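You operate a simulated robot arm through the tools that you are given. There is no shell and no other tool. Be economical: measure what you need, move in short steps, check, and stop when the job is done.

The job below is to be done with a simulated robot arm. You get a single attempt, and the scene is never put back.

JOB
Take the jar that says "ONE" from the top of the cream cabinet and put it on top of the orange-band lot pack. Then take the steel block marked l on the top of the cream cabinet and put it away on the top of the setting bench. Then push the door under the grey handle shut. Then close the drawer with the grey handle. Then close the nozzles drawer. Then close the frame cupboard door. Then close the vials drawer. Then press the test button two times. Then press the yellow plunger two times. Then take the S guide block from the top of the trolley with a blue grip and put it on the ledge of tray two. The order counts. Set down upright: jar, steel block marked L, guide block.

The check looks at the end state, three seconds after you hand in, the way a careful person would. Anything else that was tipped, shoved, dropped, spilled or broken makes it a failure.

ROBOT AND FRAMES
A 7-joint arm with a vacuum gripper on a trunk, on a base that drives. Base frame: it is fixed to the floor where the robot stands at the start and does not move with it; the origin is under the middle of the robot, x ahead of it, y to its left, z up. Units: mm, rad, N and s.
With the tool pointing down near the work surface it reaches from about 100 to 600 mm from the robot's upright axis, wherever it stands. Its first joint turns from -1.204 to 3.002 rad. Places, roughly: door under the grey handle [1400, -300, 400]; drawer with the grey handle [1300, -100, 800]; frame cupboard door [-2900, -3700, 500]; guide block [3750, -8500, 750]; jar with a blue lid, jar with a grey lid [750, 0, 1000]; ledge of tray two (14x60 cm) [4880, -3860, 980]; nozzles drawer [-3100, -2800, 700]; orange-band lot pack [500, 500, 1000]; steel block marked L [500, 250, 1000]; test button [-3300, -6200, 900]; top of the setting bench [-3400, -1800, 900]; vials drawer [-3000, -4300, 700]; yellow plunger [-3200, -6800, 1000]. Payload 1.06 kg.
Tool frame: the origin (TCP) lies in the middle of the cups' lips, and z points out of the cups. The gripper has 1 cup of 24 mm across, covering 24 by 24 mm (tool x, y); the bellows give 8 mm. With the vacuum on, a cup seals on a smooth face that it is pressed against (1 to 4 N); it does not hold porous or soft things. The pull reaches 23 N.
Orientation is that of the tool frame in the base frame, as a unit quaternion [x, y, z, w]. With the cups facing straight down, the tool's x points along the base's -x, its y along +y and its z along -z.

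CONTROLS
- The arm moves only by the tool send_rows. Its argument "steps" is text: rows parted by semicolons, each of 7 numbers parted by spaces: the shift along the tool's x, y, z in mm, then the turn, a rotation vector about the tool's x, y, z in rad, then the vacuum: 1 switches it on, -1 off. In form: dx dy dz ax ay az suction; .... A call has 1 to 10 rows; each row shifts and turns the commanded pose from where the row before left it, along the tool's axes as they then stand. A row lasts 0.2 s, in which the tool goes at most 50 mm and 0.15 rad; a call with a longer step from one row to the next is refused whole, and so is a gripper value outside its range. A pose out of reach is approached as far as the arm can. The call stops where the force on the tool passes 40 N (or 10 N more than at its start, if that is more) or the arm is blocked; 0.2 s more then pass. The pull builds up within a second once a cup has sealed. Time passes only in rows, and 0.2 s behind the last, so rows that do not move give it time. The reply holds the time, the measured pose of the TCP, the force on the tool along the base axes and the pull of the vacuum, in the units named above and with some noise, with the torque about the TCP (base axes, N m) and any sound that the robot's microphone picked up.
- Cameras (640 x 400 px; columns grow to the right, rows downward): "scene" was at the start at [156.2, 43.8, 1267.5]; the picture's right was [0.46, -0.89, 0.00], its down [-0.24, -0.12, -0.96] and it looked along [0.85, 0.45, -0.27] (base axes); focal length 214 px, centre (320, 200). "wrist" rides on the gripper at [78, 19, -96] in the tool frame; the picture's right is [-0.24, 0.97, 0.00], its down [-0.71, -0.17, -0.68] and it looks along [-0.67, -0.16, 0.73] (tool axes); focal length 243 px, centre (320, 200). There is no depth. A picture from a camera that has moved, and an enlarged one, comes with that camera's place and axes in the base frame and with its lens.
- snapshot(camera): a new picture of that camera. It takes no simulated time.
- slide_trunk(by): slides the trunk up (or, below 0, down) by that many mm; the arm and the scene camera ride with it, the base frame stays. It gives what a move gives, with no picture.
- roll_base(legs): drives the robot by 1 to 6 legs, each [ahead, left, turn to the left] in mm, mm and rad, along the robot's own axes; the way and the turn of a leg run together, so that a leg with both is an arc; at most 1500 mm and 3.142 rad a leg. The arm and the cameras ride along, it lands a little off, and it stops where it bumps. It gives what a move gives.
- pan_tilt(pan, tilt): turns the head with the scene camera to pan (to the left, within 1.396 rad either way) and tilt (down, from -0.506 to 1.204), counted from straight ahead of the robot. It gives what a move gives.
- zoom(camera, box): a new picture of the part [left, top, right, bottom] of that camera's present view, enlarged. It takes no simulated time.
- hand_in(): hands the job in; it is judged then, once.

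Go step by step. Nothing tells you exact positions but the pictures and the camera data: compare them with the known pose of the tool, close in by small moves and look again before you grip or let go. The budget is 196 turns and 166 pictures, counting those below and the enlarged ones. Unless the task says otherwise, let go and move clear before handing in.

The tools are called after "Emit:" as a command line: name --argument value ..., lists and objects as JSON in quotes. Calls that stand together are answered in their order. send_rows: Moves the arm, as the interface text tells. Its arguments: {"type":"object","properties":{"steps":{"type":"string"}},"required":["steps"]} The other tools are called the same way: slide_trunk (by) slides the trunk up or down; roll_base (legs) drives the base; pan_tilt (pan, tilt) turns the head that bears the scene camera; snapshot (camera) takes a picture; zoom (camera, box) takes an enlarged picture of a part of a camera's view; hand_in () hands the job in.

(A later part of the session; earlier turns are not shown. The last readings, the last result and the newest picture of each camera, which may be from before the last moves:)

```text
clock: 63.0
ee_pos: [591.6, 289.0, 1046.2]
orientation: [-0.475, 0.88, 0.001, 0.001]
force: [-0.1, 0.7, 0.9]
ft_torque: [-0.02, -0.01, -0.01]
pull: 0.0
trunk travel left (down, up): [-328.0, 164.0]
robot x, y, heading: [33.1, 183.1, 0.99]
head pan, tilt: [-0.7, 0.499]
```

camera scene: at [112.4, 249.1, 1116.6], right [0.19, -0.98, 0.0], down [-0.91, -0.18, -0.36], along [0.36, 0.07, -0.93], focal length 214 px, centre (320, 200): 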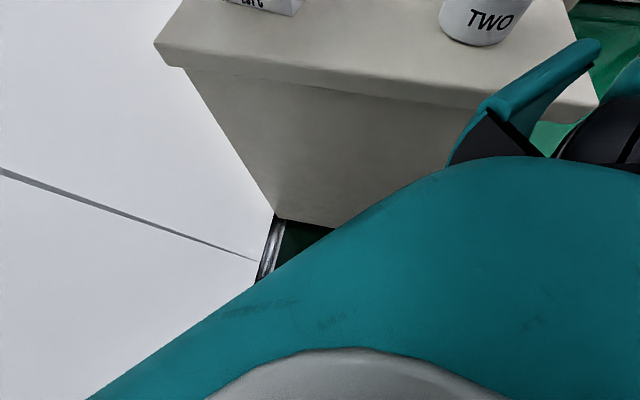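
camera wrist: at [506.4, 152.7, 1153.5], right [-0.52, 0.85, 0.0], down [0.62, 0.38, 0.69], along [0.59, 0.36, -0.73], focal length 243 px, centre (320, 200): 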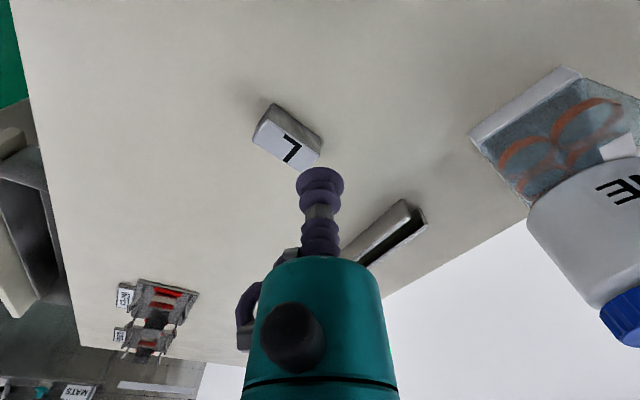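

Now toward the block at constant height.

Emit:
send_rows --steps "23.5 -25.8 0 0 0 0 -1; 23.5 -25.8 0 0 0 0 -1; 23.5 -25.8 0 0 0 0 -1; 0 0 0 0 0 0 -1"

Emit:
snapshot --camera "wrist"

```text
clock: 64.0
ee_pos: [584.7, 248.5, 1001.5]
orientation: [-0.475, 0.88, 0.001, 0.001]
force: [-0.4, 0.2, 0.3]
ft_torque: [0.0, 0.01, 0.02]
pull: 0.0
out of reach, approached as far as the arm can: row 1, 2, 3
trunk travel left (down, up): [-328.0, 164.0]
robot x, y, heading: [31.6, 184.9, 0.992]
head pan, tilt: [-0.7, 0.499]
```

```text
125 pictures are left
camera wrist: at [527.5, 194.9, 1095.2], right [-0.68, 0.73, 0.0], down [0.53, 0.5, 0.69], along [0.5, 0.47, -0.73], focal length 243 px, centre (320, 200)
```

wrist: 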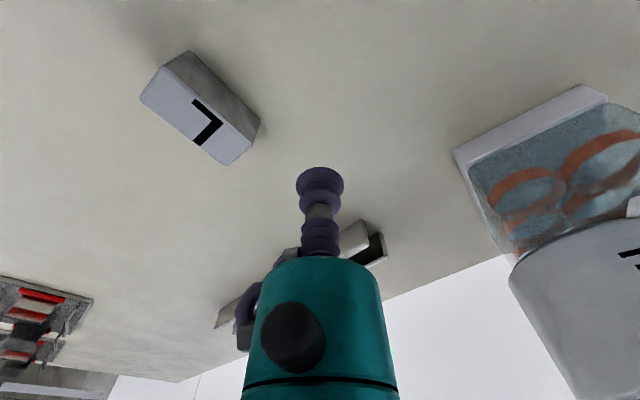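

The arm is awkward this far to the right; I'll reach the block from the cabinet's right side instead. First I raise the tool.

Emit:
send_rows --steps "0 0 -40 0 0 0 -1; 0 0 -40 0 0 0 -1; 0 0 -40 0 0 0 -1; 0 0 0 0 0 0 -1"

```text
clock: 65.0
ee_pos: [592.4, 308.0, 1065.2]
orientation: [-0.475, 0.88, 0.003, 0.001]
force: [1.1, 0.4, 0.9]
ft_torque: [-0.01, 0.02, -0.01]
pull: 0.2
out of reach, approached as far as the arm can: row 1, 2, 3
trunk travel left (down, up): [-328.0, 164.0]
robot x, y, heading: [28.8, 184.4, 0.99]
head pan, tilt: [-0.7, 0.499]
```

I turn the base right instead (clear sweep at z≈1065 over low items), then retract.

Emit:
roll_base --legs '[[-30, 0, 0], [0, 0, -0.99]]'

Emit:
send_rows --steps "15 45 -10 0 0 0 -1; 15 45 -10 0 0 0 -1; 15 45 -10 0 0 0 -1; 15 45 -10 0 0 0 -1; 15 45 0 0 0 0 -1; 15 45 0 0 0 0 -1; 0 45 0 0 0 0 -1; 0 0 0 0 0 0 -1"

```text
clock: 68.3
ee_pos: [424.1, -244.3, 1064.7]
orientation: [0.003, 1.0, 0.001, 0.001]
force: [0.6, -0.3, -0.9]
ft_torque: [-0.02, 0.03, 0.0]
pull: 0.1
trunk travel left (down, up): [-328.0, 164.0]
robot x, y, heading: [14.9, 158.5, -0.007]
head pan, tilt: [-0.7, 0.499]
```

```text
clock: 70.1
ee_pos: [337.9, 73.2, 1102.5]
orientation: [0.004, 1.0, 0.002, 0.001]
force: [0.7, -0.9, 0.6]
ft_torque: [0.03, 0.04, 0.03]
pull: 0.1
out of reach, approached as far as the arm can: row 1
trunk travel left (down, up): [-328.0, 164.0]
robot x, y, heading: [16.0, 159.1, 0.0]
head pan, tilt: [-0.7, 0.499]
```

Arm is in. Driving round to the cabinet's right side by the block.

Emit:
roll_base --legs '[[-20, 0, 0], [0, -590, 0], [650, 0, 0], [0, 75, 0], [0, 0, 1.9]]'

Emit:
pan_tilt --pan -0.1 --tilt 0.6

Emit:
snapshot --camera "scene"

Emit:
snapshot --camera "wrist"

```text
clock: 84.8
ee_pos: [622.7, -20.3, 1102.3]
orientation: [0.812, -0.584, -0.002, -0.001]
force: [-0.3, 0.3, 0.3]
ft_torque: [0.0, 0.0, 0.03]
pull: 0.0
trunk travel left (down, up): [-328.0, 164.0]
robot x, y, heading: [644.4, -351.9, 1.896]
head pan, tilt: [-0.7, 0.499]
```

```text
clock: 85.8
ee_pos: [622.6, -19.6, 1101.2]
orientation: [0.812, -0.584, -0.002, 0.0]
force: [0.5, 0.9, -0.1]
ft_torque: [0.03, -0.02, 0.0]
pull: 0.2
trunk travel left (down, up): [-328.0, 164.0]
robot x, y, heading: [641.3, -349.9, 1.898]
head pan, tilt: [-0.099, 0.6]
```

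```text
124 pictures are left
camera scene: at [594.6, -175.7, 1161.1], right [0.97, 0.23, 0.0], down [0.13, -0.55, -0.83], along [-0.19, 0.8, -0.56], focal length 214 px, centre (320, 200)
```

scene: 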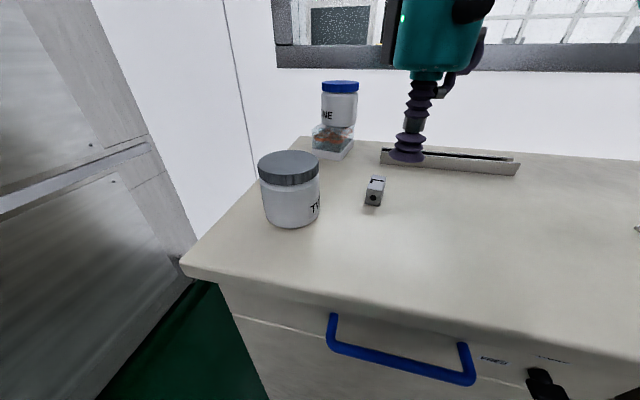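

```text
123 pictures are left
camera wrist: at [631.3, -100.0, 1196.7], right [-1.0, -0.09, 0.0], down [-0.06, 0.72, 0.69], along [-0.06, 0.68, -0.73], focal length 243 px, centre (320, 200)
```

wrist: 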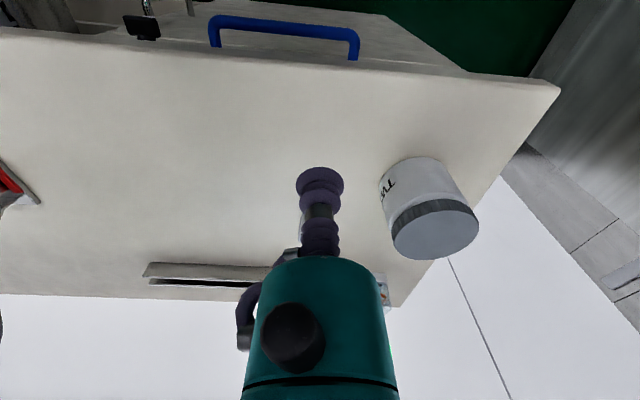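

Block confirmed at about [617, 189]. I move above it.

Emit:
send_rows --steps "-33 -10.3 10 0 0 0 -1; -33 -10.3 15 0 0 0 -1; -33 -10.3 15 0 0 0 -1; -33 -10.3 20 0 0 0 -1; -33 -10.3 20 0 0 0 -1; -33 -10.3 20 0 0 0 -1; 0 0 0 0 0 0 -1"

Emit:
snapshot --camera "wrist"

Emit:
zoom --camera "scene" --box '[300, 120, 460, 220]'

```text
clock: 87.5
ee_pos: [617.2, 187.8, 1004.5]
orientation: [0.812, -0.584, -0.002, 0.0]
force: [0.6, 0.9, 0.6]
ft_torque: [0.01, -0.01, -0.01]
pull: 0.0
trunk travel left (down, up): [-328.0, 164.0]
robot x, y, heading: [645.3, -354.9, 1.898]
head pan, tilt: [-0.099, 0.6]
```

```text
122 pictures are left
camera wrist: at [627.0, 107.8, 1097.8], right [-1.0, -0.09, 0.0], down [-0.06, 0.72, 0.69], along [-0.06, 0.68, -0.73], focal length 243 px, centre (320, 200)
```

wrist: 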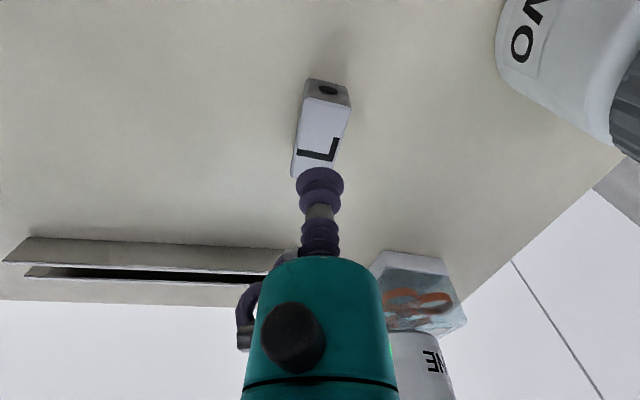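

```text
4.00 times, centred on (380, 170) of scene
camera zoom: at [594.5, -175.8, 1161.2], right [0.97, 0.23, 0.0], down [0.13, -0.55, -0.83], along [-0.19, 0.8, -0.56], focal length 858 px, centre (80, 320)
```

zoom: 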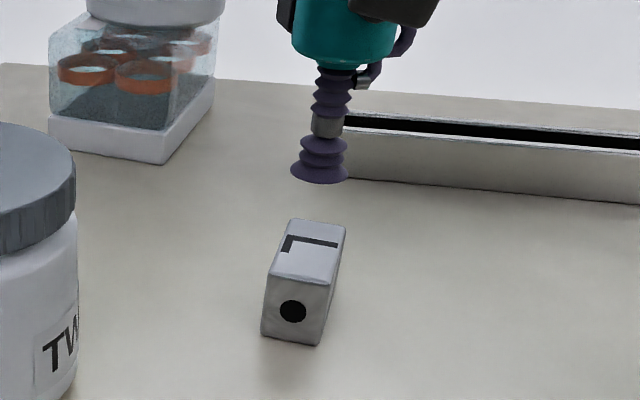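

The block's top is only ~25 mm wide, so I need precision. I descend to just above and look again.

Emit:
send_rows --steps "0 0 15 0 0 0 -1; 0 0 13 0 0 0 -1; 0 0 0 0 0 0 -1"

Emit:
zoom --camera "wrist" --box '[240, 80, 400, 220]'

Emit:
zoom --camera "scene" --box '[340, 150, 420, 210]'

```text
clock: 88.2
ee_pos: [618.1, 187.4, 975.1]
orientation: [0.812, -0.583, -0.002, 0.0]
force: [0.3, -0.6, -0.1]
ft_torque: [0.0, -0.03, 0.02]
pull: 0.2
trunk travel left (down, up): [-328.0, 164.0]
robot x, y, heading: [641.3, -350.4, 1.9]
head pan, tilt: [-0.099, 0.6]
```

```text
2.86 times, centred on (320, 150) of wrist
camera zoom: at [626.5, 107.6, 1069.2], right [-1.0, -0.09, 0.0], down [-0.06, 0.72, 0.69], along [-0.06, 0.68, -0.73], focal length 693 px, centre (320, 343)
```

zoom: 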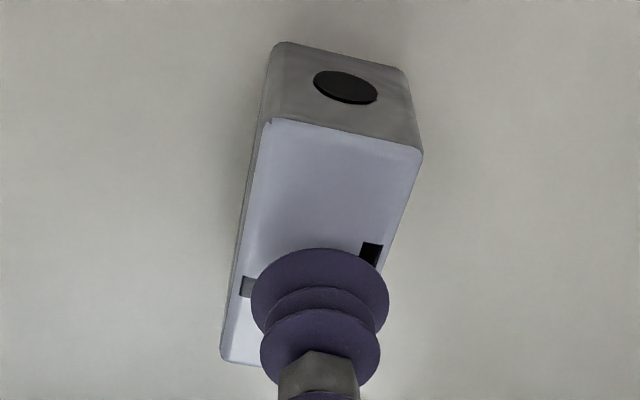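

```text
6.67 times, centred on (380, 180) of scene
camera zoom: at [594.5, -175.7, 1161.1], right [0.97, 0.23, 0.0], down [0.13, -0.55, -0.83], along [-0.19, 0.8, -0.56], focal length 1430 px, centre (-80, 333)
```

zoom: 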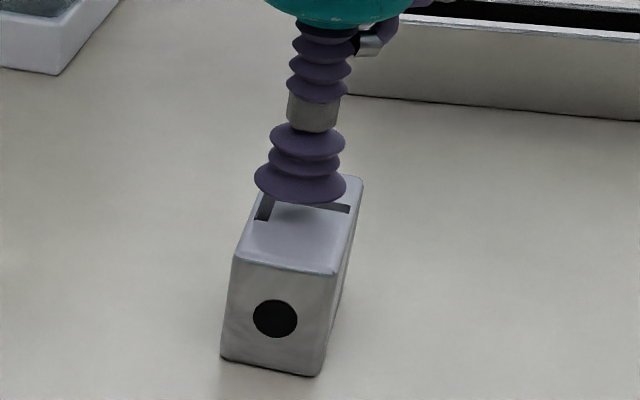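

The cup needs about +1.1 mm in x and −5 mm in y. I shift, then press down gently with vacuum.

Emit:
send_rows --steps "5.1 0.6 0 0 0 0 -1; 0 0 5 0 0 0 1; 0 0 3 0 0 0 1; 0 0 2 0 0 0 1; 0 0 0 0 0 0 1; 0 0 0 0 0 0 1"

```text
clock: 89.7
ee_pos: [619.3, 182.4, 967.3]
orientation: [0.812, -0.583, -0.003, 0.0]
force: [-0.8, 5.3, 12.3]
ft_torque: [-0.02, -0.07, 0.01]
pull: 23.0
trunk travel left (down, up): [-328.0, 164.0]
robot x, y, heading: [644.5, -350.8, 1.896]
head pan, tilt: [-0.099, 0.6]
```

Sealed. I lift the block and check.

Emit:
send_rows --steps "0 0 -5 0 0 0 1; 0 0 -15 0 0 0 1; 0 0 -40 0 0 0 1; 0 0 -40 0 0 0 1; 0 0 -40 0 0 0 1; 0 0 0 0 0 0 1"

Emit:
snapshot --camera "wrist"

```text
clock: 91.0
ee_pos: [618.7, 182.3, 1106.2]
orientation: [0.812, -0.584, -0.003, 0.0]
force: [-0.6, -0.3, -4.8]
ft_torque: [-0.03, 0.0, -0.02]
pull: 22.9
trunk travel left (down, up): [-328.0, 164.0]
robot x, y, heading: [645.6, -352.2, 1.899]
head pan, tilt: [-0.099, 0.6]
```

```text
118 pictures are left
camera wrist: at [627.8, 101.4, 1199.8], right [-1.0, -0.09, 0.0], down [-0.06, 0.72, 0.69], along [-0.06, 0.68, -0.73], focal length 243 px, centre (320, 200)
```

wrist: 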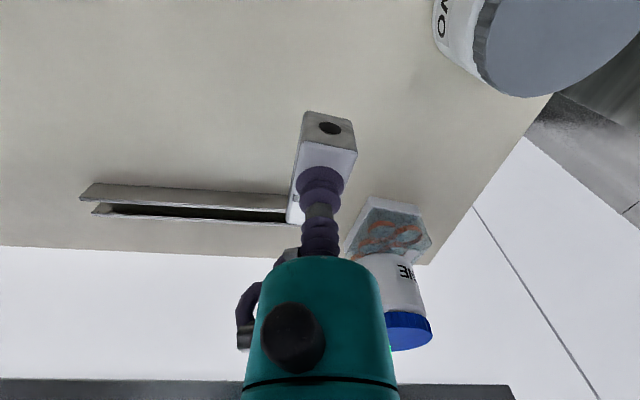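

Holding the block upright. I retract, back away from the cabinet and turn toward the setting bench to survey the way.

Emit:
send_rows --steps "45 0 0 0 0 0 1; 45 0 0 0 0 0 1; 45 0 -10 0 0 0 1; 45 0 -10 0 0 0 1; 0 20 0 0 0 0 1; 0 0 0 0 0 0 1"

Emit:
roll_base --legs '[[-250, 0, 0], [0, 0, 1.5]]'

Emit:
pan_tilt --pan 0.2 --tilt 0.25

Emit:
snapshot --camera "scene"

```text
clock: 92.5
ee_pos: [658.6, 4.0, 1125.1]
orientation: [0.812, -0.584, -0.002, 0.0]
force: [-0.4, -1.2, -4.2]
ft_torque: [-0.03, -0.02, 0.01]
pull: 22.6
trunk travel left (down, up): [-328.0, 164.0]
robot x, y, heading: [644.5, -352.1, 1.9]
head pan, tilt: [-0.099, 0.6]
```

```text
clock: 97.9
ee_pos: [369.8, -554.1, 1123.9]
orientation: [0.992, 0.13, -0.002, 0.001]
force: [-0.4, -0.1, -4.5]
ft_torque: [0.01, -0.02, -0.02]
pull: 23.1
trunk travel left (down, up): [-328.0, 164.0]
robot x, y, heading: [725.0, -588.9, -2.879]
head pan, tilt: [-0.099, 0.6]
```

```text
clock: 98.8
ee_pos: [371.3, -554.3, 1124.4]
orientation: [0.992, 0.129, -0.002, 0.002]
force: [-0.5, -0.6, -4.4]
ft_torque: [0.03, -0.03, 0.01]
pull: 23.0
trunk travel left (down, up): [-328.0, 164.0]
robot x, y, heading: [725.4, -589.8, -2.884]
head pan, tilt: [0.201, 0.25]
```

```text
117 pictures are left
camera scene: at [550.2, -655.3, 1193.2], right [-0.45, 0.9, 0.0], down [0.22, 0.11, -0.97], along [-0.87, -0.43, -0.25], focal length 214 px, centre (320, 200)
```

scene: 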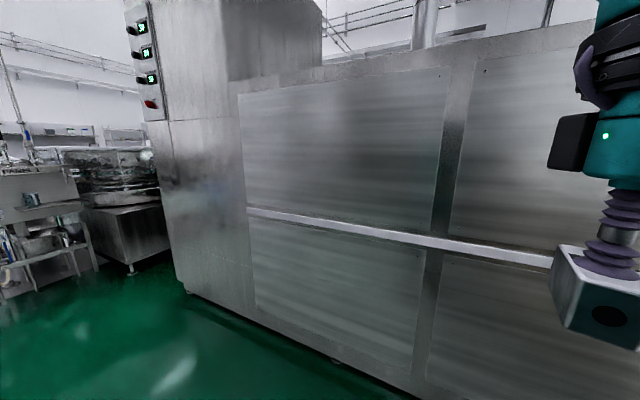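

A long machine stands at x≈-340 down to y≈-2360; I must go round its end. I look along -y.

Emit:
pan_tilt --pan 1.25 --tilt 0.3

Emit:
snapshot --camera "scene"

```text
clock: 100.1
ee_pos: [371.4, -554.5, 1124.8]
orientation: [0.992, 0.129, -0.002, 0.001]
force: [0.5, 0.2, -4.4]
ft_torque: [-0.02, -0.01, 0.02]
pull: 22.7
trunk travel left (down, up): [-328.0, 164.0]
robot x, y, heading: [728.3, -591.4, -2.881]
head pan, tilt: [1.25, 0.3]
```

```text
116 pictures are left
camera scene: at [628.2, -706.9, 1188.6], right [-1.0, 0.06, 0.0], down [0.02, 0.3, -0.96], along [-0.06, -0.95, -0.3], focal length 214 px, centre (320, 200)
```

scene: 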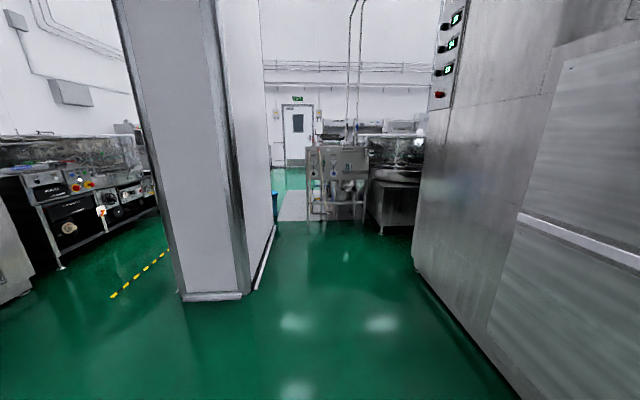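

There is a corridor between the machine (x≈-330) and a panel (x≈1080). I drive down it and look toward -x.

Emit:
roll_base --legs '[[0, 0, -0.26], [380, 0, 0], [0, 1000, 0], [0, 750, 0]]'

Emit:
pan_tilt --pan 0.15 --tilt 0.4

Emit:
snapshot --camera "scene"

```text
clock: 118.7
ee_pos: [17.0, -2212.3, 1124.1]
orientation: [1.0, -0.001, -0.002, 0.001]
force: [-0.8, 0.7, -4.7]
ft_torque: [0.01, -0.02, 0.01]
pull: 23.1
trunk travel left (down, up): [-328.0, 164.0]
robot x, y, heading: [349.9, -2338.2, -3.143]
head pan, tilt: [1.25, 0.3]
```

```text
clock: 120.0
ee_pos: [16.1, -2213.0, 1124.7]
orientation: [1.0, -0.001, -0.002, 0.001]
force: [-0.3, 0.7, -4.2]
ft_torque: [0.01, -0.07, -0.02]
pull: 22.6
trunk travel left (down, up): [-328.0, 164.0]
robot x, y, heading: [350.3, -2338.7, -3.142]
head pan, tilt: [0.15, 0.4]
```

```text
115 pictures are left
camera scene: at [163.0, -2352.1, 1179.3], right [-0.15, 0.99, 0.0], down [0.38, 0.06, -0.92], along [-0.91, -0.14, -0.39], focal length 214 px, centre (320, 200)
```

scene: 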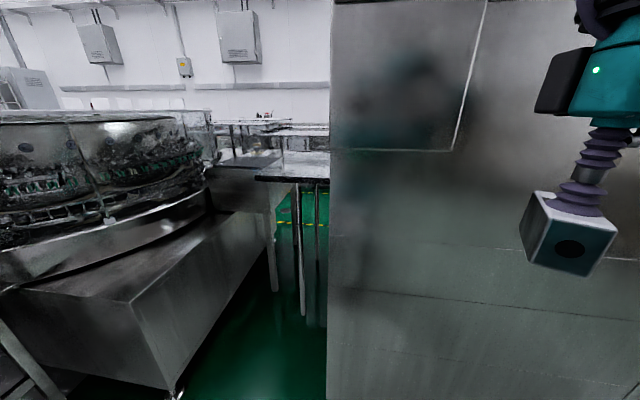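

The gap toward -x is blocked by a table. I look south and around.

Emit:
pan_tilt --pan 1.35 --tilt 0.35

Emit:
snapshot --camera "scene"

```text
clock: 121.4
ee_pos: [17.1, -2213.2, 1123.3]
orientation: [1.0, -0.001, -0.001, 0.001]
force: [0.1, 0.2, -4.1]
ft_torque: [-0.02, -0.03, 0.0]
pull: 22.5
trunk travel left (down, up): [-328.0, 164.0]
robot x, y, heading: [351.1, -2339.4, -3.136]
head pan, tilt: [1.349, 0.351]
```

```text
114 pictures are left
camera scene: at [234.2, -2428.9, 1183.9], right [-0.98, 0.22, 0.0], down [0.08, 0.34, -0.94], along [-0.21, -0.92, -0.34], focal length 214 px, centre (320, 200)
```

scene: 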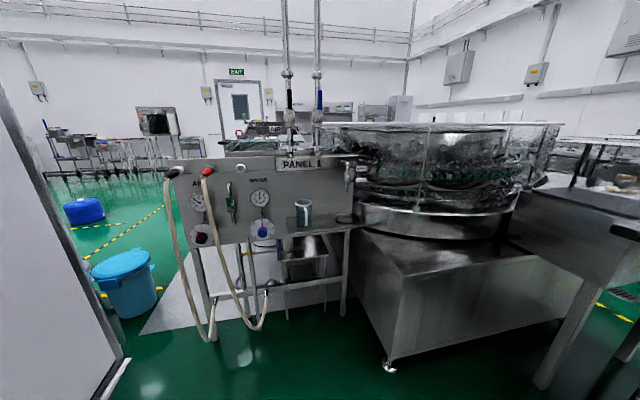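

The south gap is narrow (~420 mm). The wide aisle with yellow tape east of the panel looks better, so I go back and round that way.

Emit:
roll_base --legs '[[0, -1150, 0], [0, 0, 1.571], [0, 1000, 0], [0, 800, 0]]'

Emit:
pan_tilt --pan 0 --tilt 0.35

Emit:
snapshot --camera "scene"

```text
clock: 151.2
ee_pos: [2022.6, -1532.9, 1124.7]
orientation: [0.709, 0.706, -0.001, 0.002]
force: [0.4, 0.4, -4.0]
ft_torque: [0.0, -0.03, -0.01]
pull: 22.7
trunk travel left (down, up): [-328.0, 164.0]
robot x, y, heading: [2148.5, -1197.2, -1.568]
head pan, tilt: [1.349, 0.351]
```

```text
clock: 152.7
ee_pos: [2023.4, -1533.0, 1125.6]
orientation: [0.709, 0.705, -0.002, 0.003]
force: [-0.1, 0.1, -4.8]
ft_torque: [0.02, -0.02, 0.0]
pull: 23.1
trunk travel left (down, up): [-328.0, 164.0]
robot x, y, heading: [2146.1, -1197.8, -1.572]
head pan, tilt: [0.0, 0.351]
```

```text
113 pictures are left
camera scene: at [2148.7, -1386.7, 1183.9], right [-1.0, 0.0, 0.0], down [0.0, 0.34, -0.94], along [0.0, -0.94, -0.34], focal length 214 px, centre (320, 200)
```

scene: 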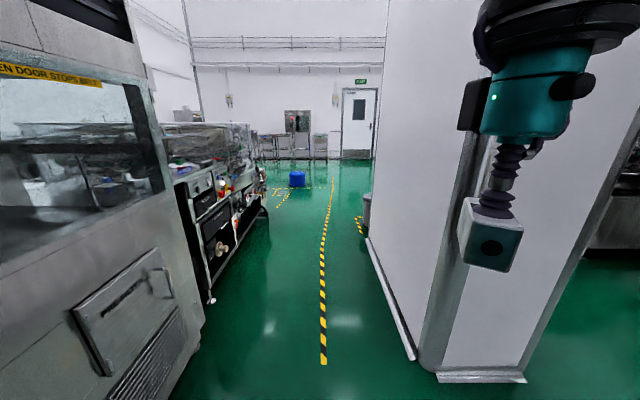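

The aisle (x≈1640–2780) is clear along the tape. I drive south about 3.4 m and look west.

Emit:
roll_base --legs '[[1500, 0, 0], [1500, 0, 0], [400, 0, 0]]'

Emit:
pan_tilt --pan -1.1 --tilt 0.3

Emit:
snapshot --camera "scene"

```text
clock: 169.2
ee_pos: [2051.9, -4926.0, 1124.3]
orientation: [0.7, 0.714, -0.001, 0.001]
force: [-0.3, 0.7, -5.2]
ft_torque: [0.03, 0.0, -0.01]
pull: 23.4
trunk travel left (down, up): [-328.0, 164.0]
robot x, y, heading: [2172.3, -4590.0, -1.549]
head pan, tilt: [0.0, 0.351]
```

```text
clock: 170.6
ee_pos: [2052.4, -4925.1, 1125.6]
orientation: [0.7, 0.714, -0.001, 0.001]
force: [0.0, 0.4, -5.6]
ft_torque: [0.05, -0.03, 0.01]
pull: 23.2
trunk travel left (down, up): [-328.0, 164.0]
robot x, y, heading: [2174.8, -4589.5, -1.548]
head pan, tilt: [-1.1, 0.3]
```

```text
112 pictures are left
camera scene: at [2091.2, -4727.9, 1188.6], right [-0.47, 0.88, 0.0], down [0.26, 0.14, -0.96], along [-0.84, -0.45, -0.3], focal length 214 px, centre (320, 200)
```

scene: 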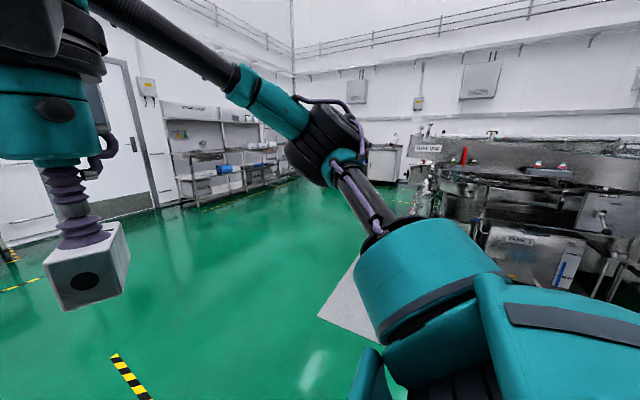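

Open floor to the west. I turn to face -x, shift south a bit and drive west.

Emit:
roll_base --legs '[[0, 0, -1.594], [0, 600, 0], [1400, 0, 0], [1000, 0, 0]]'

Emit:
pan_tilt --pan 0 --tilt 0.25

Emit:
snapshot --camera "scene"

```text
clock: 186.3
ee_pos: [470.8, -5038.0, 1124.1]
orientation: [1.0, -0.012, -0.001, 0.002]
force: [1.0, 0.2, -4.5]
ft_torque: [0.0, -0.03, -0.01]
pull: 22.4
trunk travel left (down, up): [-328.0, 164.0]
robot x, y, heading: [797.4, -5171.6, 3.126]
head pan, tilt: [-1.1, 0.3]
stopped in leg 3: the robot was blocked; the commanded pose is now the measured one
```

```text
clock: 187.7
ee_pos: [470.6, -5039.0, 1123.3]
orientation: [1.0, -0.011, -0.001, 0.003]
force: [0.3, 0.0, -4.5]
ft_torque: [-0.03, -0.04, 0.0]
pull: 22.6
trunk travel left (down, up): [-328.0, 164.0]
robot x, y, heading: [801.4, -5171.4, 3.133]
head pan, tilt: [0.0, 0.25]
```

```text
111 pictures are left
camera scene: at [615.2, -5167.8, 1193.9], right [0.01, 1.0, 0.0], down [0.24, 0.0, -0.97], along [-0.97, 0.01, -0.24], focal length 214 px, centre (320, 200)
```

scene: 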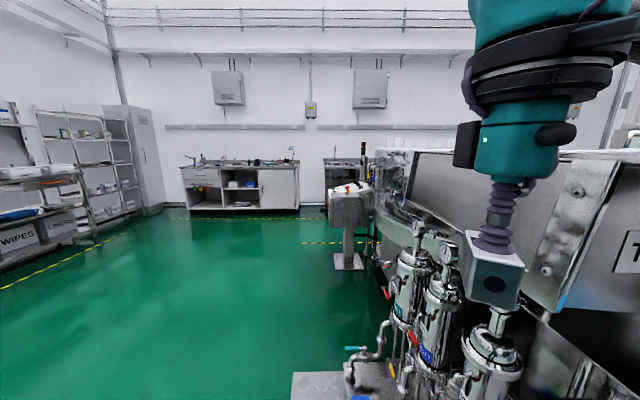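

The base was stopped by something; I look down ahead to see it.

Emit:
pan_tilt --pan -0.3 --tilt 0.95

Emit:
snapshot --camera "scene"

```text
clock: 188.8
ee_pos: [471.3, -5037.5, 1123.9]
orientation: [1.0, -0.011, -0.001, 0.003]
force: [-0.2, -0.5, -4.1]
ft_torque: [-0.01, -0.04, -0.02]
pull: 22.9
trunk travel left (down, up): [-328.0, 164.0]
robot x, y, heading: [800.3, -5168.3, 3.131]
head pan, tilt: [-0.3, 0.949]
```

```text
110 pictures are left
camera scene: at [639.1, -5146.7, 1133.2], right [0.31, 0.95, 0.0], down [0.77, -0.25, -0.58], along [-0.56, 0.18, -0.81], focal length 214 px, centre (320, 200)
```

scene: 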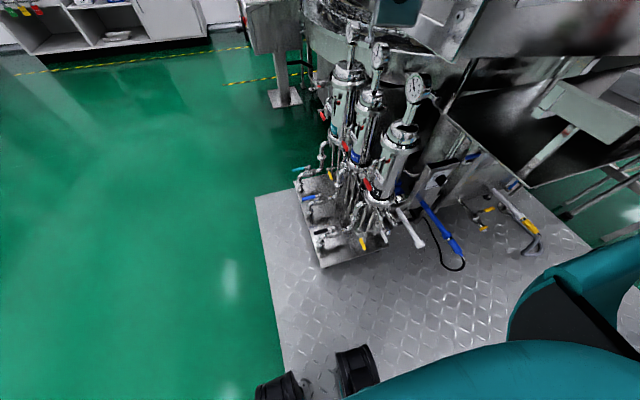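

The robot bumped a diamond-plate platform whose south edge is at y≈-5300. I back off, move south past it and continue west.

Emit:
roll_base --legs '[[-120, 0, 0.01], [0, 700, 0], [1500, 0, 0], [900, 0, 0]]'

Emit:
pan_tilt --pan -0.4 --tilt 0.25

Emit:
snapshot --camera "scene"

```text
clock: 207.6
ee_pos: [-1833.6, -5752.3, 1122.5]
orientation: [1.0, -0.005, 0.001, 0.003]
force: [0.8, 0.2, -5.2]
ft_torque: [-0.04, -0.03, 0.02]
pull: 22.8
trunk travel left (down, up): [-328.0, 164.0]
robot x, y, heading: [-1498.6, -5878.1, 3.143]
head pan, tilt: [-0.3, 0.949]
```

```text
clock: 208.7
ee_pos: [-1832.2, -5750.9, 1123.1]
orientation: [1.0, -0.005, -0.001, 0.003]
force: [0.3, 0.1, -4.9]
ft_torque: [-0.05, 0.0, -0.02]
pull: 22.9
trunk travel left (down, up): [-328.0, 164.0]
robot x, y, heading: [-1500.0, -5878.6, 3.141]
head pan, tilt: [-0.4, 0.25]
```

```text
109 pictures are left
camera scene: at [-1680.4, -5843.0, 1193.2], right [0.39, 0.92, 0.0], down [0.23, -0.1, -0.97], along [-0.89, 0.38, -0.25], focal length 214 px, centre (320, 200)
```

scene: 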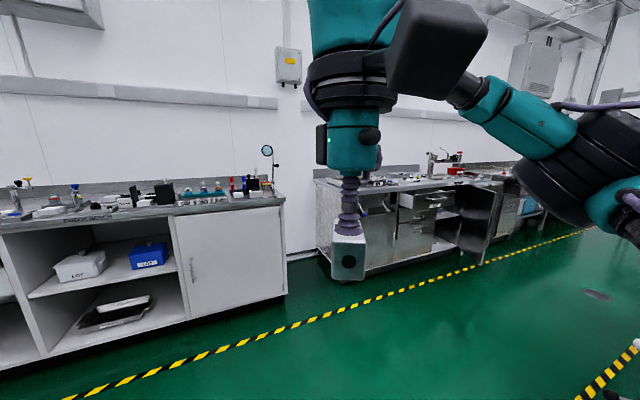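

I see the west-wall benches. I move to x≈-2000 and go north alongside them, then look again.

Emit:
roll_base --legs '[[450, 0, 0], [0, -1400, 0], [0, -600, 0]]'

Emit:
pan_tilt --pan -0.7 --tilt 0.3

Emit:
snapshot --camera "scene"

```text
clock: 218.0
ee_pos: [-2284.9, -5019.2, 1124.3]
orientation: [1.0, -0.014, 0.001, -0.003]
force: [0.2, 0.7, -4.9]
ft_torque: [-0.03, -0.03, -0.01]
pull: 22.5
trunk travel left (down, up): [-328.0, 164.0]
robot x, y, heading: [-1946.4, -5144.3, 3.126]
head pan, tilt: [-0.4, 0.25]
stopped in leg 2: the robot was blocked; the commanded pose is now the measured one
```

```text
clock: 218.8
ee_pos: [-2284.4, -5022.5, 1125.4]
orientation: [1.0, -0.014, 0.0, -0.005]
force: [0.3, 0.6, -4.5]
ft_torque: [-0.03, -0.06, -0.02]
pull: 22.9
trunk travel left (down, up): [-328.0, 164.0]
robot x, y, heading: [-1952.6, -5142.1, 3.124]
head pan, tilt: [-0.7, 0.3]
```

```text
108 pictures are left
camera scene: at [-2118.3, -5093.5, 1189.2], right [0.66, 0.75, 0.01], down [0.22, -0.18, -0.96], along [-0.72, 0.63, -0.29], focal length 214 px, centre (320, 200)
```

scene: 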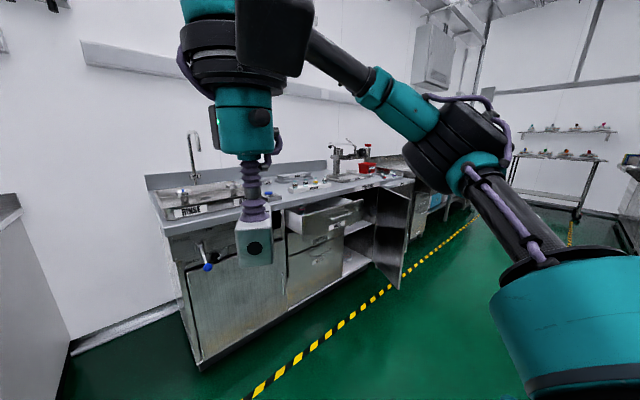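

Blocked again on the right side. I look there.

Emit:
pan_tilt --pan -1.38 --tilt 0.6

Emit:
snapshot --camera "scene"

```text
clock: 219.8
ee_pos: [-2284.5, -5022.4, 1125.5]
orientation: [1.0, -0.013, 0.0, -0.005]
force: [0.7, 0.3, -4.6]
ft_torque: [-0.02, -0.05, -0.01]
pull: 23.0
trunk travel left (down, up): [-328.0, 164.0]
robot x, y, heading: [-1952.0, -5139.9, 3.121]
head pan, tilt: [-1.381, 0.6]
```

```text
107 pictures are left
camera scene: at [-2063.2, -5067.4, 1162.2], right [0.98, 0.17, 0.0], down [0.1, -0.54, -0.83], along [-0.14, 0.82, -0.55], focal length 214 px, centre (320, 200)
```

scene: 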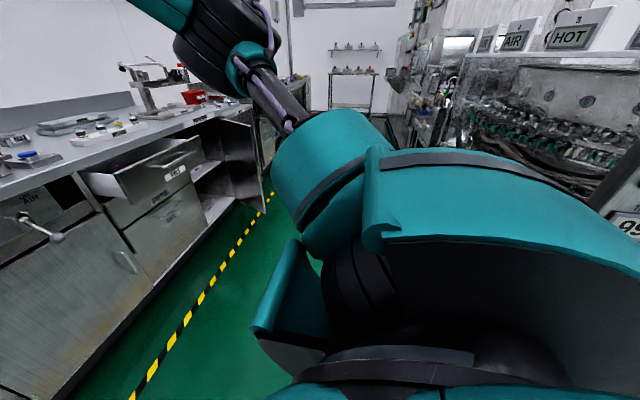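

Likely a pedestal at about [-1450, -4850] behind-right. I move away, shift west, turn to face north and continue up the aisle.

Emit:
roll_base --legs '[[0, 200, 0], [250, 0, 0], [0, 0, -1.55]]'

Emit:
pan_tilt --pan -0.1 --tilt 0.45

Emit:
snapshot --camera "scene"

```text
clock: 227.4
ee_pos: [-2080.7, -4999.6, 1122.6]
orientation: [0.712, -0.703, -0.001, 0.002]
force: [0.6, 0.1, -4.6]
ft_torque: [0.02, -0.01, -0.01]
pull: 22.9
trunk travel left (down, up): [-328.0, 164.0]
robot x, y, heading: [-2201.5, -5336.8, 1.591]
head pan, tilt: [-1.381, 0.6]
```

```text
clock: 228.8
ee_pos: [-2080.5, -5001.2, 1122.4]
orientation: [0.711, -0.703, -0.002, 0.001]
force: [0.3, 0.7, -4.3]
ft_torque: [-0.01, 0.03, 0.02]
pull: 23.3
trunk travel left (down, up): [-328.0, 164.0]
robot x, y, heading: [-2202.6, -5339.6, 1.596]
head pan, tilt: [-0.099, 0.45]
```

```text
106 pictures are left
camera scene: at [-2197.3, -5149.7, 1174.6], right [1.0, -0.08, 0.0], down [-0.03, -0.43, -0.9], along [0.07, 0.9, -0.44], focal length 214 px, centre (320, 200)
```

scene: 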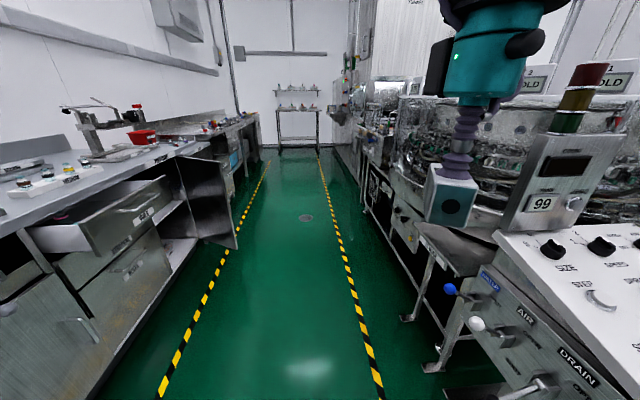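

The aisle (centre x≈-2330) is clear. I drive north along it.

Emit:
roll_base --legs '[[0, 110, -0.025], [1500, 0, 0], [1500, 0, 0], [300, 0, 0]]'

Emit:
pan_tilt --pan 1.0 --tilt 0.4

Emit:
snapshot --camera "scene"

```text
clock: 246.2
ee_pos: [-2165.1, -1699.7, 1122.1]
orientation: [-0.703, 0.711, 0.002, -0.001]
force: [0.9, -0.3, -4.7]
ft_torque: [-0.05, 0.02, 0.02]
pull: 23.1
trunk travel left (down, up): [-328.0, 164.0]
robot x, y, heading: [-2295.9, -2031.9, 1.576]
head pan, tilt: [-0.099, 0.45]
```

```text
clock: 247.5
ee_pos: [-2165.5, -1700.3, 1123.3]
orientation: [-0.703, 0.711, 0.001, -0.001]
force: [-0.7, -0.6, -5.4]
ft_torque: [-0.06, 0.0, 0.0]
pull: 23.1
trunk travel left (down, up): [-328.0, 164.0]
robot x, y, heading: [-2294.1, -2032.1, 1.567]
head pan, tilt: [1.0, 0.4]
```

```text
105 pictures are left
camera scene: at [-2373.0, -1887.9, 1179.3], right [0.54, 0.84, 0.0], down [0.33, -0.21, -0.92], along [-0.77, 0.5, -0.39], focal length 214 px, centre (320, 200)
```

scene: 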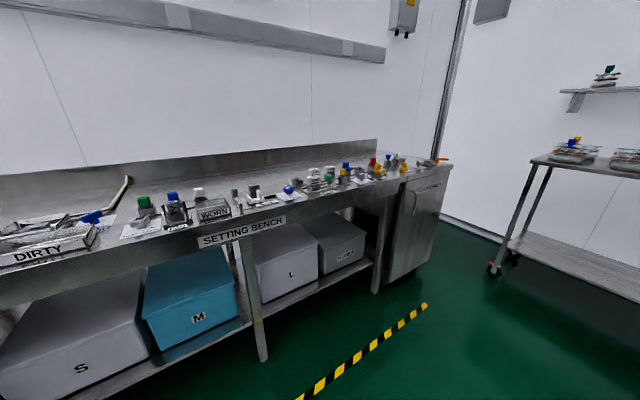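

The setting bench is here, with many items on it. I zoom to find free space.

Emit:
zoom --camera "scene" --box '[0, 140, 240, 290]'

Emit:
zoom --camera "scene" --box '[200, 110, 456, 270]'

```text
2.67 times, centred on (120, 215) of scene
camera zoom: at [-2373.0, -1887.9, 1179.3], right [0.54, 0.84, 0.0], down [0.33, -0.21, -0.92], along [-0.77, 0.5, -0.39], focal length 572 px, centre (853, 160)
```

zoom: 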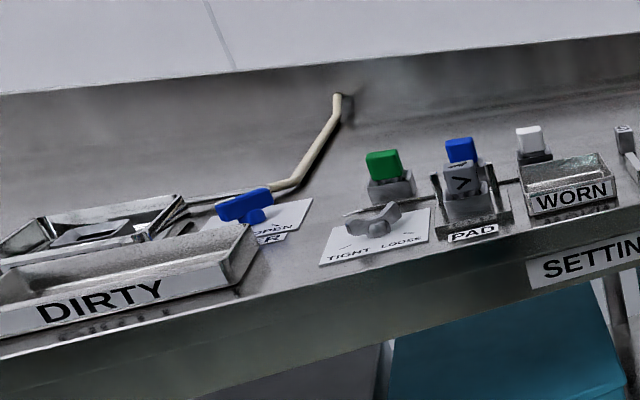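

```text
2.50 times, centred on (328, 190) of scene
camera zoom: at [-2373.0, -1887.9, 1179.3], right [0.54, 0.84, 0.0], down [0.33, -0.21, -0.92], along [-0.77, 0.5, -0.39], focal length 536 px, centre (300, 225)
```

zoom: 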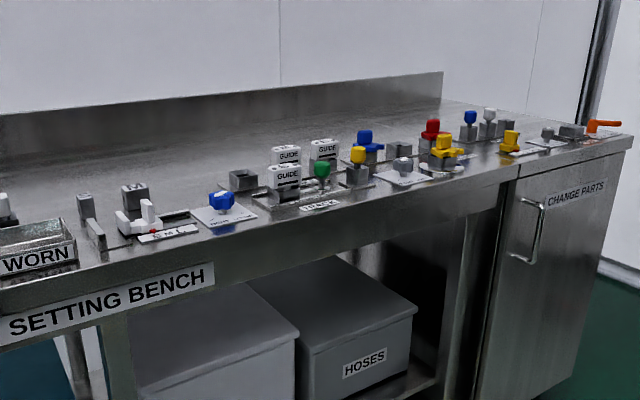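

The rear half of the bench is free. I turn to face it and come closer.

Emit:
roll_base --legs '[[0, 0, 1.571], [0, -400, 0], [240, 0, 0]]'

Emit:
pan_tilt --pan 0.1 --tilt 0.6

Emit:
snapshot --camera "scene"

Emit:
snapshot --camera "wrist"

```text
clock: 256.7
ee_pos: [-2863.6, -1499.3, 1122.6]
orientation: [1.0, -0.009, 0.0, 0.002]
force: [-0.3, 0.0, -5.1]
ft_torque: [0.0, -0.05, 0.02]
pull: 22.7
trunk travel left (down, up): [-328.0, 164.0]
robot x, y, heading: [-2531.7, -1632.9, 3.129]
head pan, tilt: [1.0, 0.4]
```

```text
clock: 257.9
ee_pos: [-2863.6, -1498.8, 1122.7]
orientation: [1.0, -0.01, 0.0, 0.002]
force: [0.8, -0.5, -5.0]
ft_torque: [0.01, -0.05, 0.03]
pull: 22.5
trunk travel left (down, up): [-328.0, 164.0]
robot x, y, heading: [-2530.1, -1632.5, 3.128]
head pan, tilt: [0.099, 0.6]
```

```text
102 pictures are left
camera scene: at [-2714.1, -1637.0, 1161.1], right [-0.09, 1.0, 0.0], down [0.56, 0.05, -0.83], along [-0.82, -0.07, -0.56], focal length 214 px, centre (320, 200)
```

scene: 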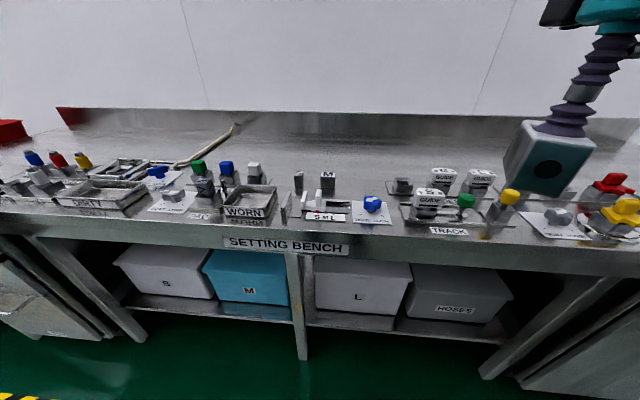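

```text
101 pictures are left
camera wrist: at [-2784.4, -1518.4, 1217.8], right [-0.25, -0.97, 0.0], down [-0.7, 0.19, 0.68], along [-0.66, 0.17, -0.73], focal length 243 px, centre (320, 200)
```

wrist: 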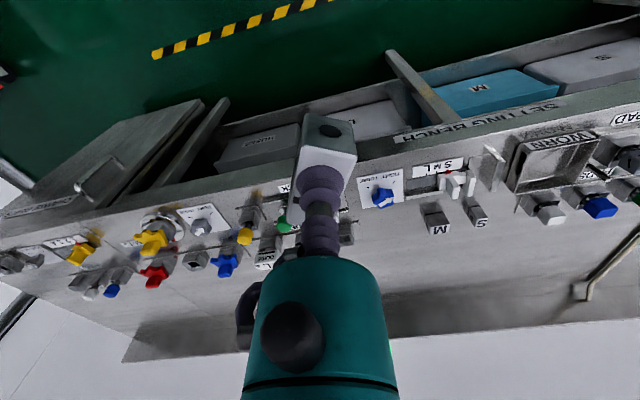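

S and M blocks stand behind the "S M L" label; the spot beside M is free. I come closer and aim there.

Emit:
roll_base --legs '[[150, 40, 0.012]]'

Emit:
snapshot --camera "scene"

Emit:
snapshot --camera "wrist"

```text
clock: 259.3
ee_pos: [-3014.7, -1542.8, 1123.4]
orientation: [1.0, -0.004, 0.0, 0.002]
force: [-0.3, 0.4, -3.7]
ft_torque: [-0.01, -0.05, 0.0]
pull: 22.7
trunk travel left (down, up): [-328.0, 164.0]
robot x, y, heading: [-2680.4, -1666.8, -3.14]
head pan, tilt: [0.099, 0.6]
```

```text
100 pictures are left
camera scene: at [-2863.9, -1678.1, 1161.0], right [-0.1, 0.99, 0.0], down [0.56, 0.06, -0.82], along [-0.82, -0.08, -0.57], focal length 214 px, centre (320, 200)
```

scene: 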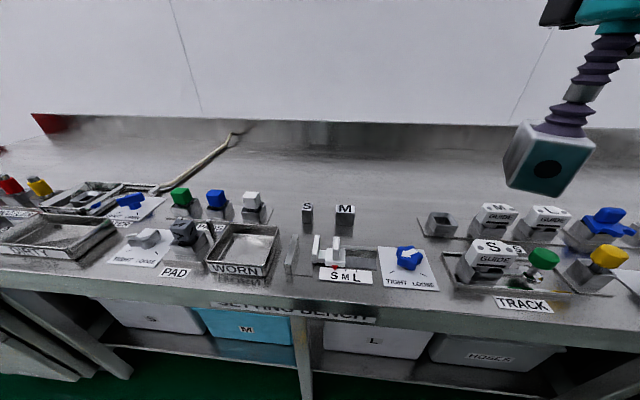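

```text
99 pictures are left
camera wrist: at [-2935.5, -1560.3, 1217.6], right [-0.24, -0.97, 0.0], down [-0.71, 0.18, 0.68], along [-0.66, 0.16, -0.73], focal length 243 px, centre (320, 200)
```

wrist: 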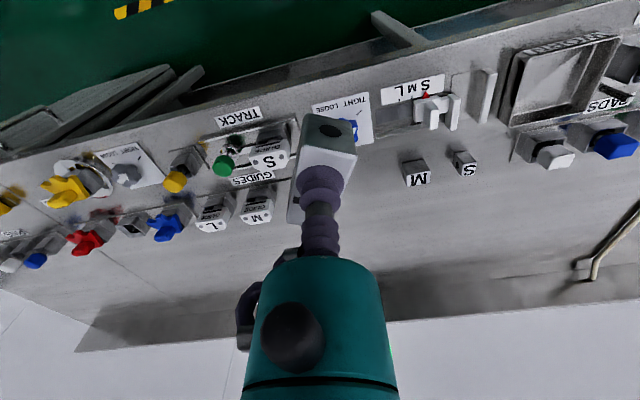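

M's top is near [-3226, -1661, 891], so the bench is at ~857. I aim for the spot beside it at [-3212, -1590].

Emit:
roll_base --legs '[[20, 0, 0]]'

Emit:
send_rows --steps "-44 12 0 0 0 0 1; -44 12 0 0 0 0 1; -44 12 0 0 0 0 1; -44 11 0 0 0 0 1; 0 0 40 0 0 0 1; 0 0 45 0 0 0 1; 0 0 45 0 0 0 1; 0 0 30 0 0 0 1; 0 0 0 0 0 0 1"

Emit:
snapshot --camera "scene"

Emit:
snapshot --camera "wrist"

```text
clock: 260.1
ee_pos: [-3035.4, -1541.9, 1122.1]
orientation: [1.0, -0.003, 0.0, 0.002]
force: [0.5, -0.2, -4.6]
ft_torque: [-0.04, -0.1, -0.02]
pull: 22.9
trunk travel left (down, up): [-328.0, 164.0]
robot x, y, heading: [-2696.6, -1672.7, -3.144]
head pan, tilt: [0.099, 0.6]
```

```text
clock: 262.1
ee_pos: [-3210.4, -1588.0, 962.8]
orientation: [1.0, -0.003, 0.0, 0.002]
force: [0.4, -1.3, -4.2]
ft_torque: [-0.04, -0.06, -0.01]
pull: 22.5
trunk travel left (down, up): [-328.0, 164.0]
robot x, y, heading: [-2702.5, -1668.6, -3.138]
head pan, tilt: [0.099, 0.6]
```

```text
98 pictures are left
camera scene: at [-2883.6, -1678.0, 1161.1], right [-0.1, 0.99, 0.0], down [0.56, 0.06, -0.82], along [-0.82, -0.08, -0.57], focal length 214 px, centre (320, 200)
```

scene: 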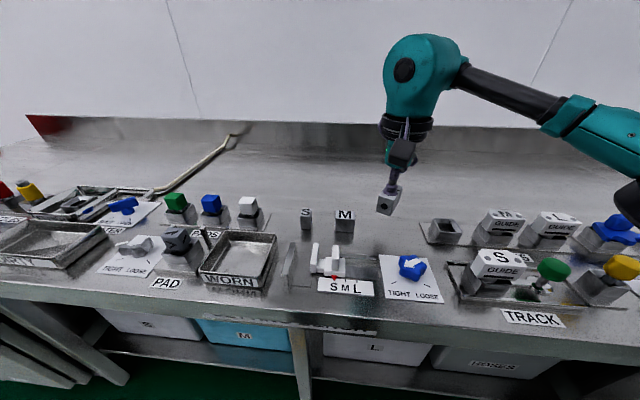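

```text
97 pictures are left
camera wrist: at [-3132.1, -1606.1, 1057.8], right [-0.24, -0.97, 0.0], down [-0.71, 0.18, 0.68], along [-0.66, 0.16, -0.73], focal length 243 px, centre (320, 200)
```

wrist: 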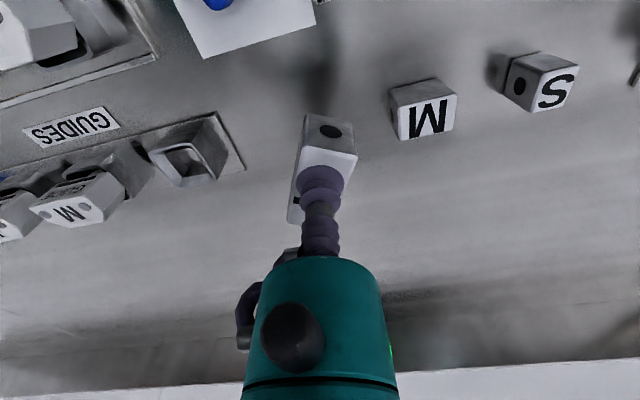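

Clear spot below. Lowering the block.

Emit:
send_rows --steps "0 0 25 0 0 0 1; 0 0 20 0 0 0 1; 0 0 10 0 0 0 1; 0 0 4 0 0 0 1; 0 0 0 0 0 0 1"

Emit:
zoom --camera "scene" --box '[330, 150, 450, 250]'

```text
clock: 263.3
ee_pos: [-3209.9, -1587.6, 903.6]
orientation: [1.0, -0.004, 0.0, 0.002]
force: [-0.2, -0.3, -4.9]
ft_torque: [-0.01, -0.03, -0.01]
pull: 22.7
trunk travel left (down, up): [-328.0, 164.0]
robot x, y, heading: [-2702.7, -1671.8, -3.135]
head pan, tilt: [0.099, 0.6]
```

```text
4.00 times, centred on (390, 200) of scene
camera zoom: at [-2883.6, -1678.0, 1161.1], right [-0.1, 0.99, 0.0], down [0.56, 0.06, -0.82], along [-0.82, -0.08, -0.57], focal length 858 px, centre (40, 200)
```

zoom: 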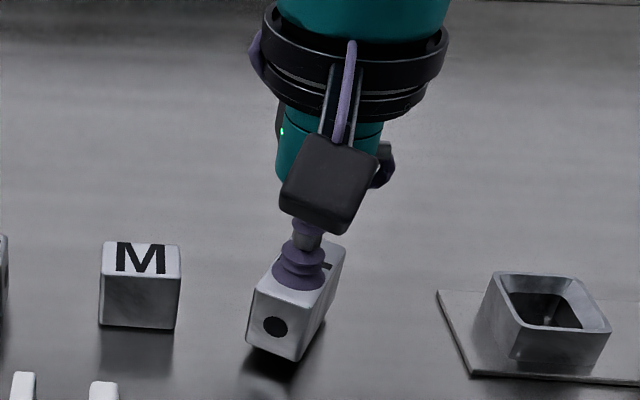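

Emit:
send_rows --steps "0 0 3 0 0 0 1; 0 0 2 0 0 0 1; 0 0 2 0 0 0 1; 0 0 0 0 0 0 1"

```text
clock: 264.3
ee_pos: [-3211.3, -1588.5, 898.1]
orientation: [1.0, -0.004, 0.0, 0.001]
force: [0.9, -0.8, 0.4]
ft_torque: [0.06, 0.06, -0.02]
pull: 22.9
trunk travel left (down, up): [-328.0, 164.0]
robot x, y, heading: [-2699.0, -1666.2, -3.141]
head pan, tilt: [0.099, 0.6]
```

Touching now (the weight is off). One tiny step more, then release and lift.

Emit:
send_rows --steps "0 0 1.5 0 0 0 1; 0 0 0 0 0 0 -1; 0 0 0 0 0 0 -1; 0 0 0 0 0 0 -1; 0 0 -2 0 0 0 -1; 0 0 -15 0 0 0 -1; 0 0 -45 0 0 0 -1; 0 0 0 0 0 0 -1"

Emit:
zoom --camera "scene" --box '[330, 150, 450, 250]'

```text
clock: 266.1
ee_pos: [-3210.2, -1590.6, 957.3]
orientation: [1.0, -0.004, 0.0, 0.002]
force: [0.4, 0.3, 0.0]
ft_torque: [0.02, -0.04, 0.02]
pull: 0.2
trunk travel left (down, up): [-328.0, 164.0]
robot x, y, heading: [-2700.5, -1669.8, -3.137]
head pan, tilt: [0.099, 0.6]
```

```text
4.00 times, centred on (390, 200) of scene
camera zoom: at [-2883.3, -1678.0, 1161.1], right [-0.1, 0.99, 0.0], down [0.56, 0.06, -0.83], along [-0.82, -0.08, -0.56], focal length 858 px, centre (40, 200)
```

zoom: 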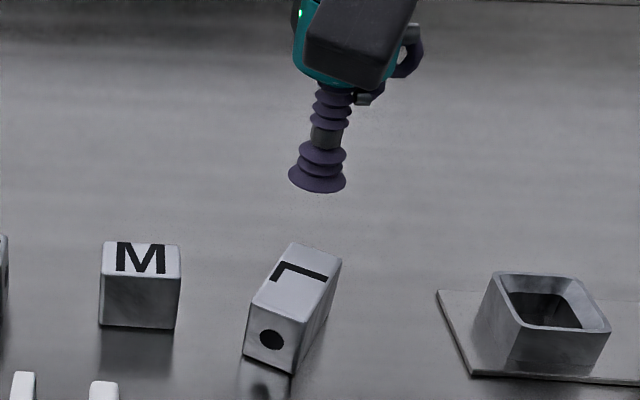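

Block L stands well beside M. Now back to the cream cabinet for the door; I tuck the arm and retrace the route.

Emit:
send_rows --steps "0 0 -40 0 0 0 -1; 0 0 -40 0 0 0 -1; 0 0 -40 0 0 0 -1; 45 10 -10 0 0 0 -1; 45 10 0 0 0 0 -1; 45 10 0 0 0 0 -1; 40 10 0 0 0 0 -1; 0 0 0 0 0 0 -1"

Emit:
roll_base --legs '[[-400, 0, 0], [0, 0, 1.57], [1500, 0, 0], [1500, 0, 0], [1200, 0, 0]]'

```text
clock: 267.9
ee_pos: [-3037.1, -1629.9, 1086.6]
orientation: [1.0, -0.004, 0.0, 0.001]
force: [0.0, 0.6, 0.9]
ft_torque: [-0.01, -0.03, 0.02]
pull: 0.0
trunk travel left (down, up): [-328.0, 164.0]
robot x, y, heading: [-2698.1, -1666.9, -3.138]
head pan, tilt: [0.099, 0.6]
```

```text
clock: 293.9
ee_pos: [-2354.2, -6196.7, 1086.8]
orientation: [0.711, 0.703, 0.001, 0.001]
force: [0.1, 0.1, -0.2]
ft_torque: [0.0, 0.03, 0.02]
pull: 0.0
trunk travel left (down, up): [-328.0, 164.0]
robot x, y, heading: [-2315.9, -5856.0, -1.569]
head pan, tilt: [0.099, 0.6]
```

Emit:
roll_base --legs '[[0, 1500, 0], [0, 1500, 0], [0, 350, 0], [-650, 0, 0], [0, 1130, 0]]'

```text
clock: 336.5
ee_pos: [2143.5, -5557.9, 1087.6]
orientation: [0.708, 0.706, 0.001, 0.001]
force: [0.6, 0.1, -0.2]
ft_torque: [-0.01, 0.03, -0.04]
pull: 0.0
trunk travel left (down, up): [-328.0, 164.0]
robot x, y, heading: [2178.8, -5218.3, -1.562]
head pan, tilt: [0.099, 0.6]
```

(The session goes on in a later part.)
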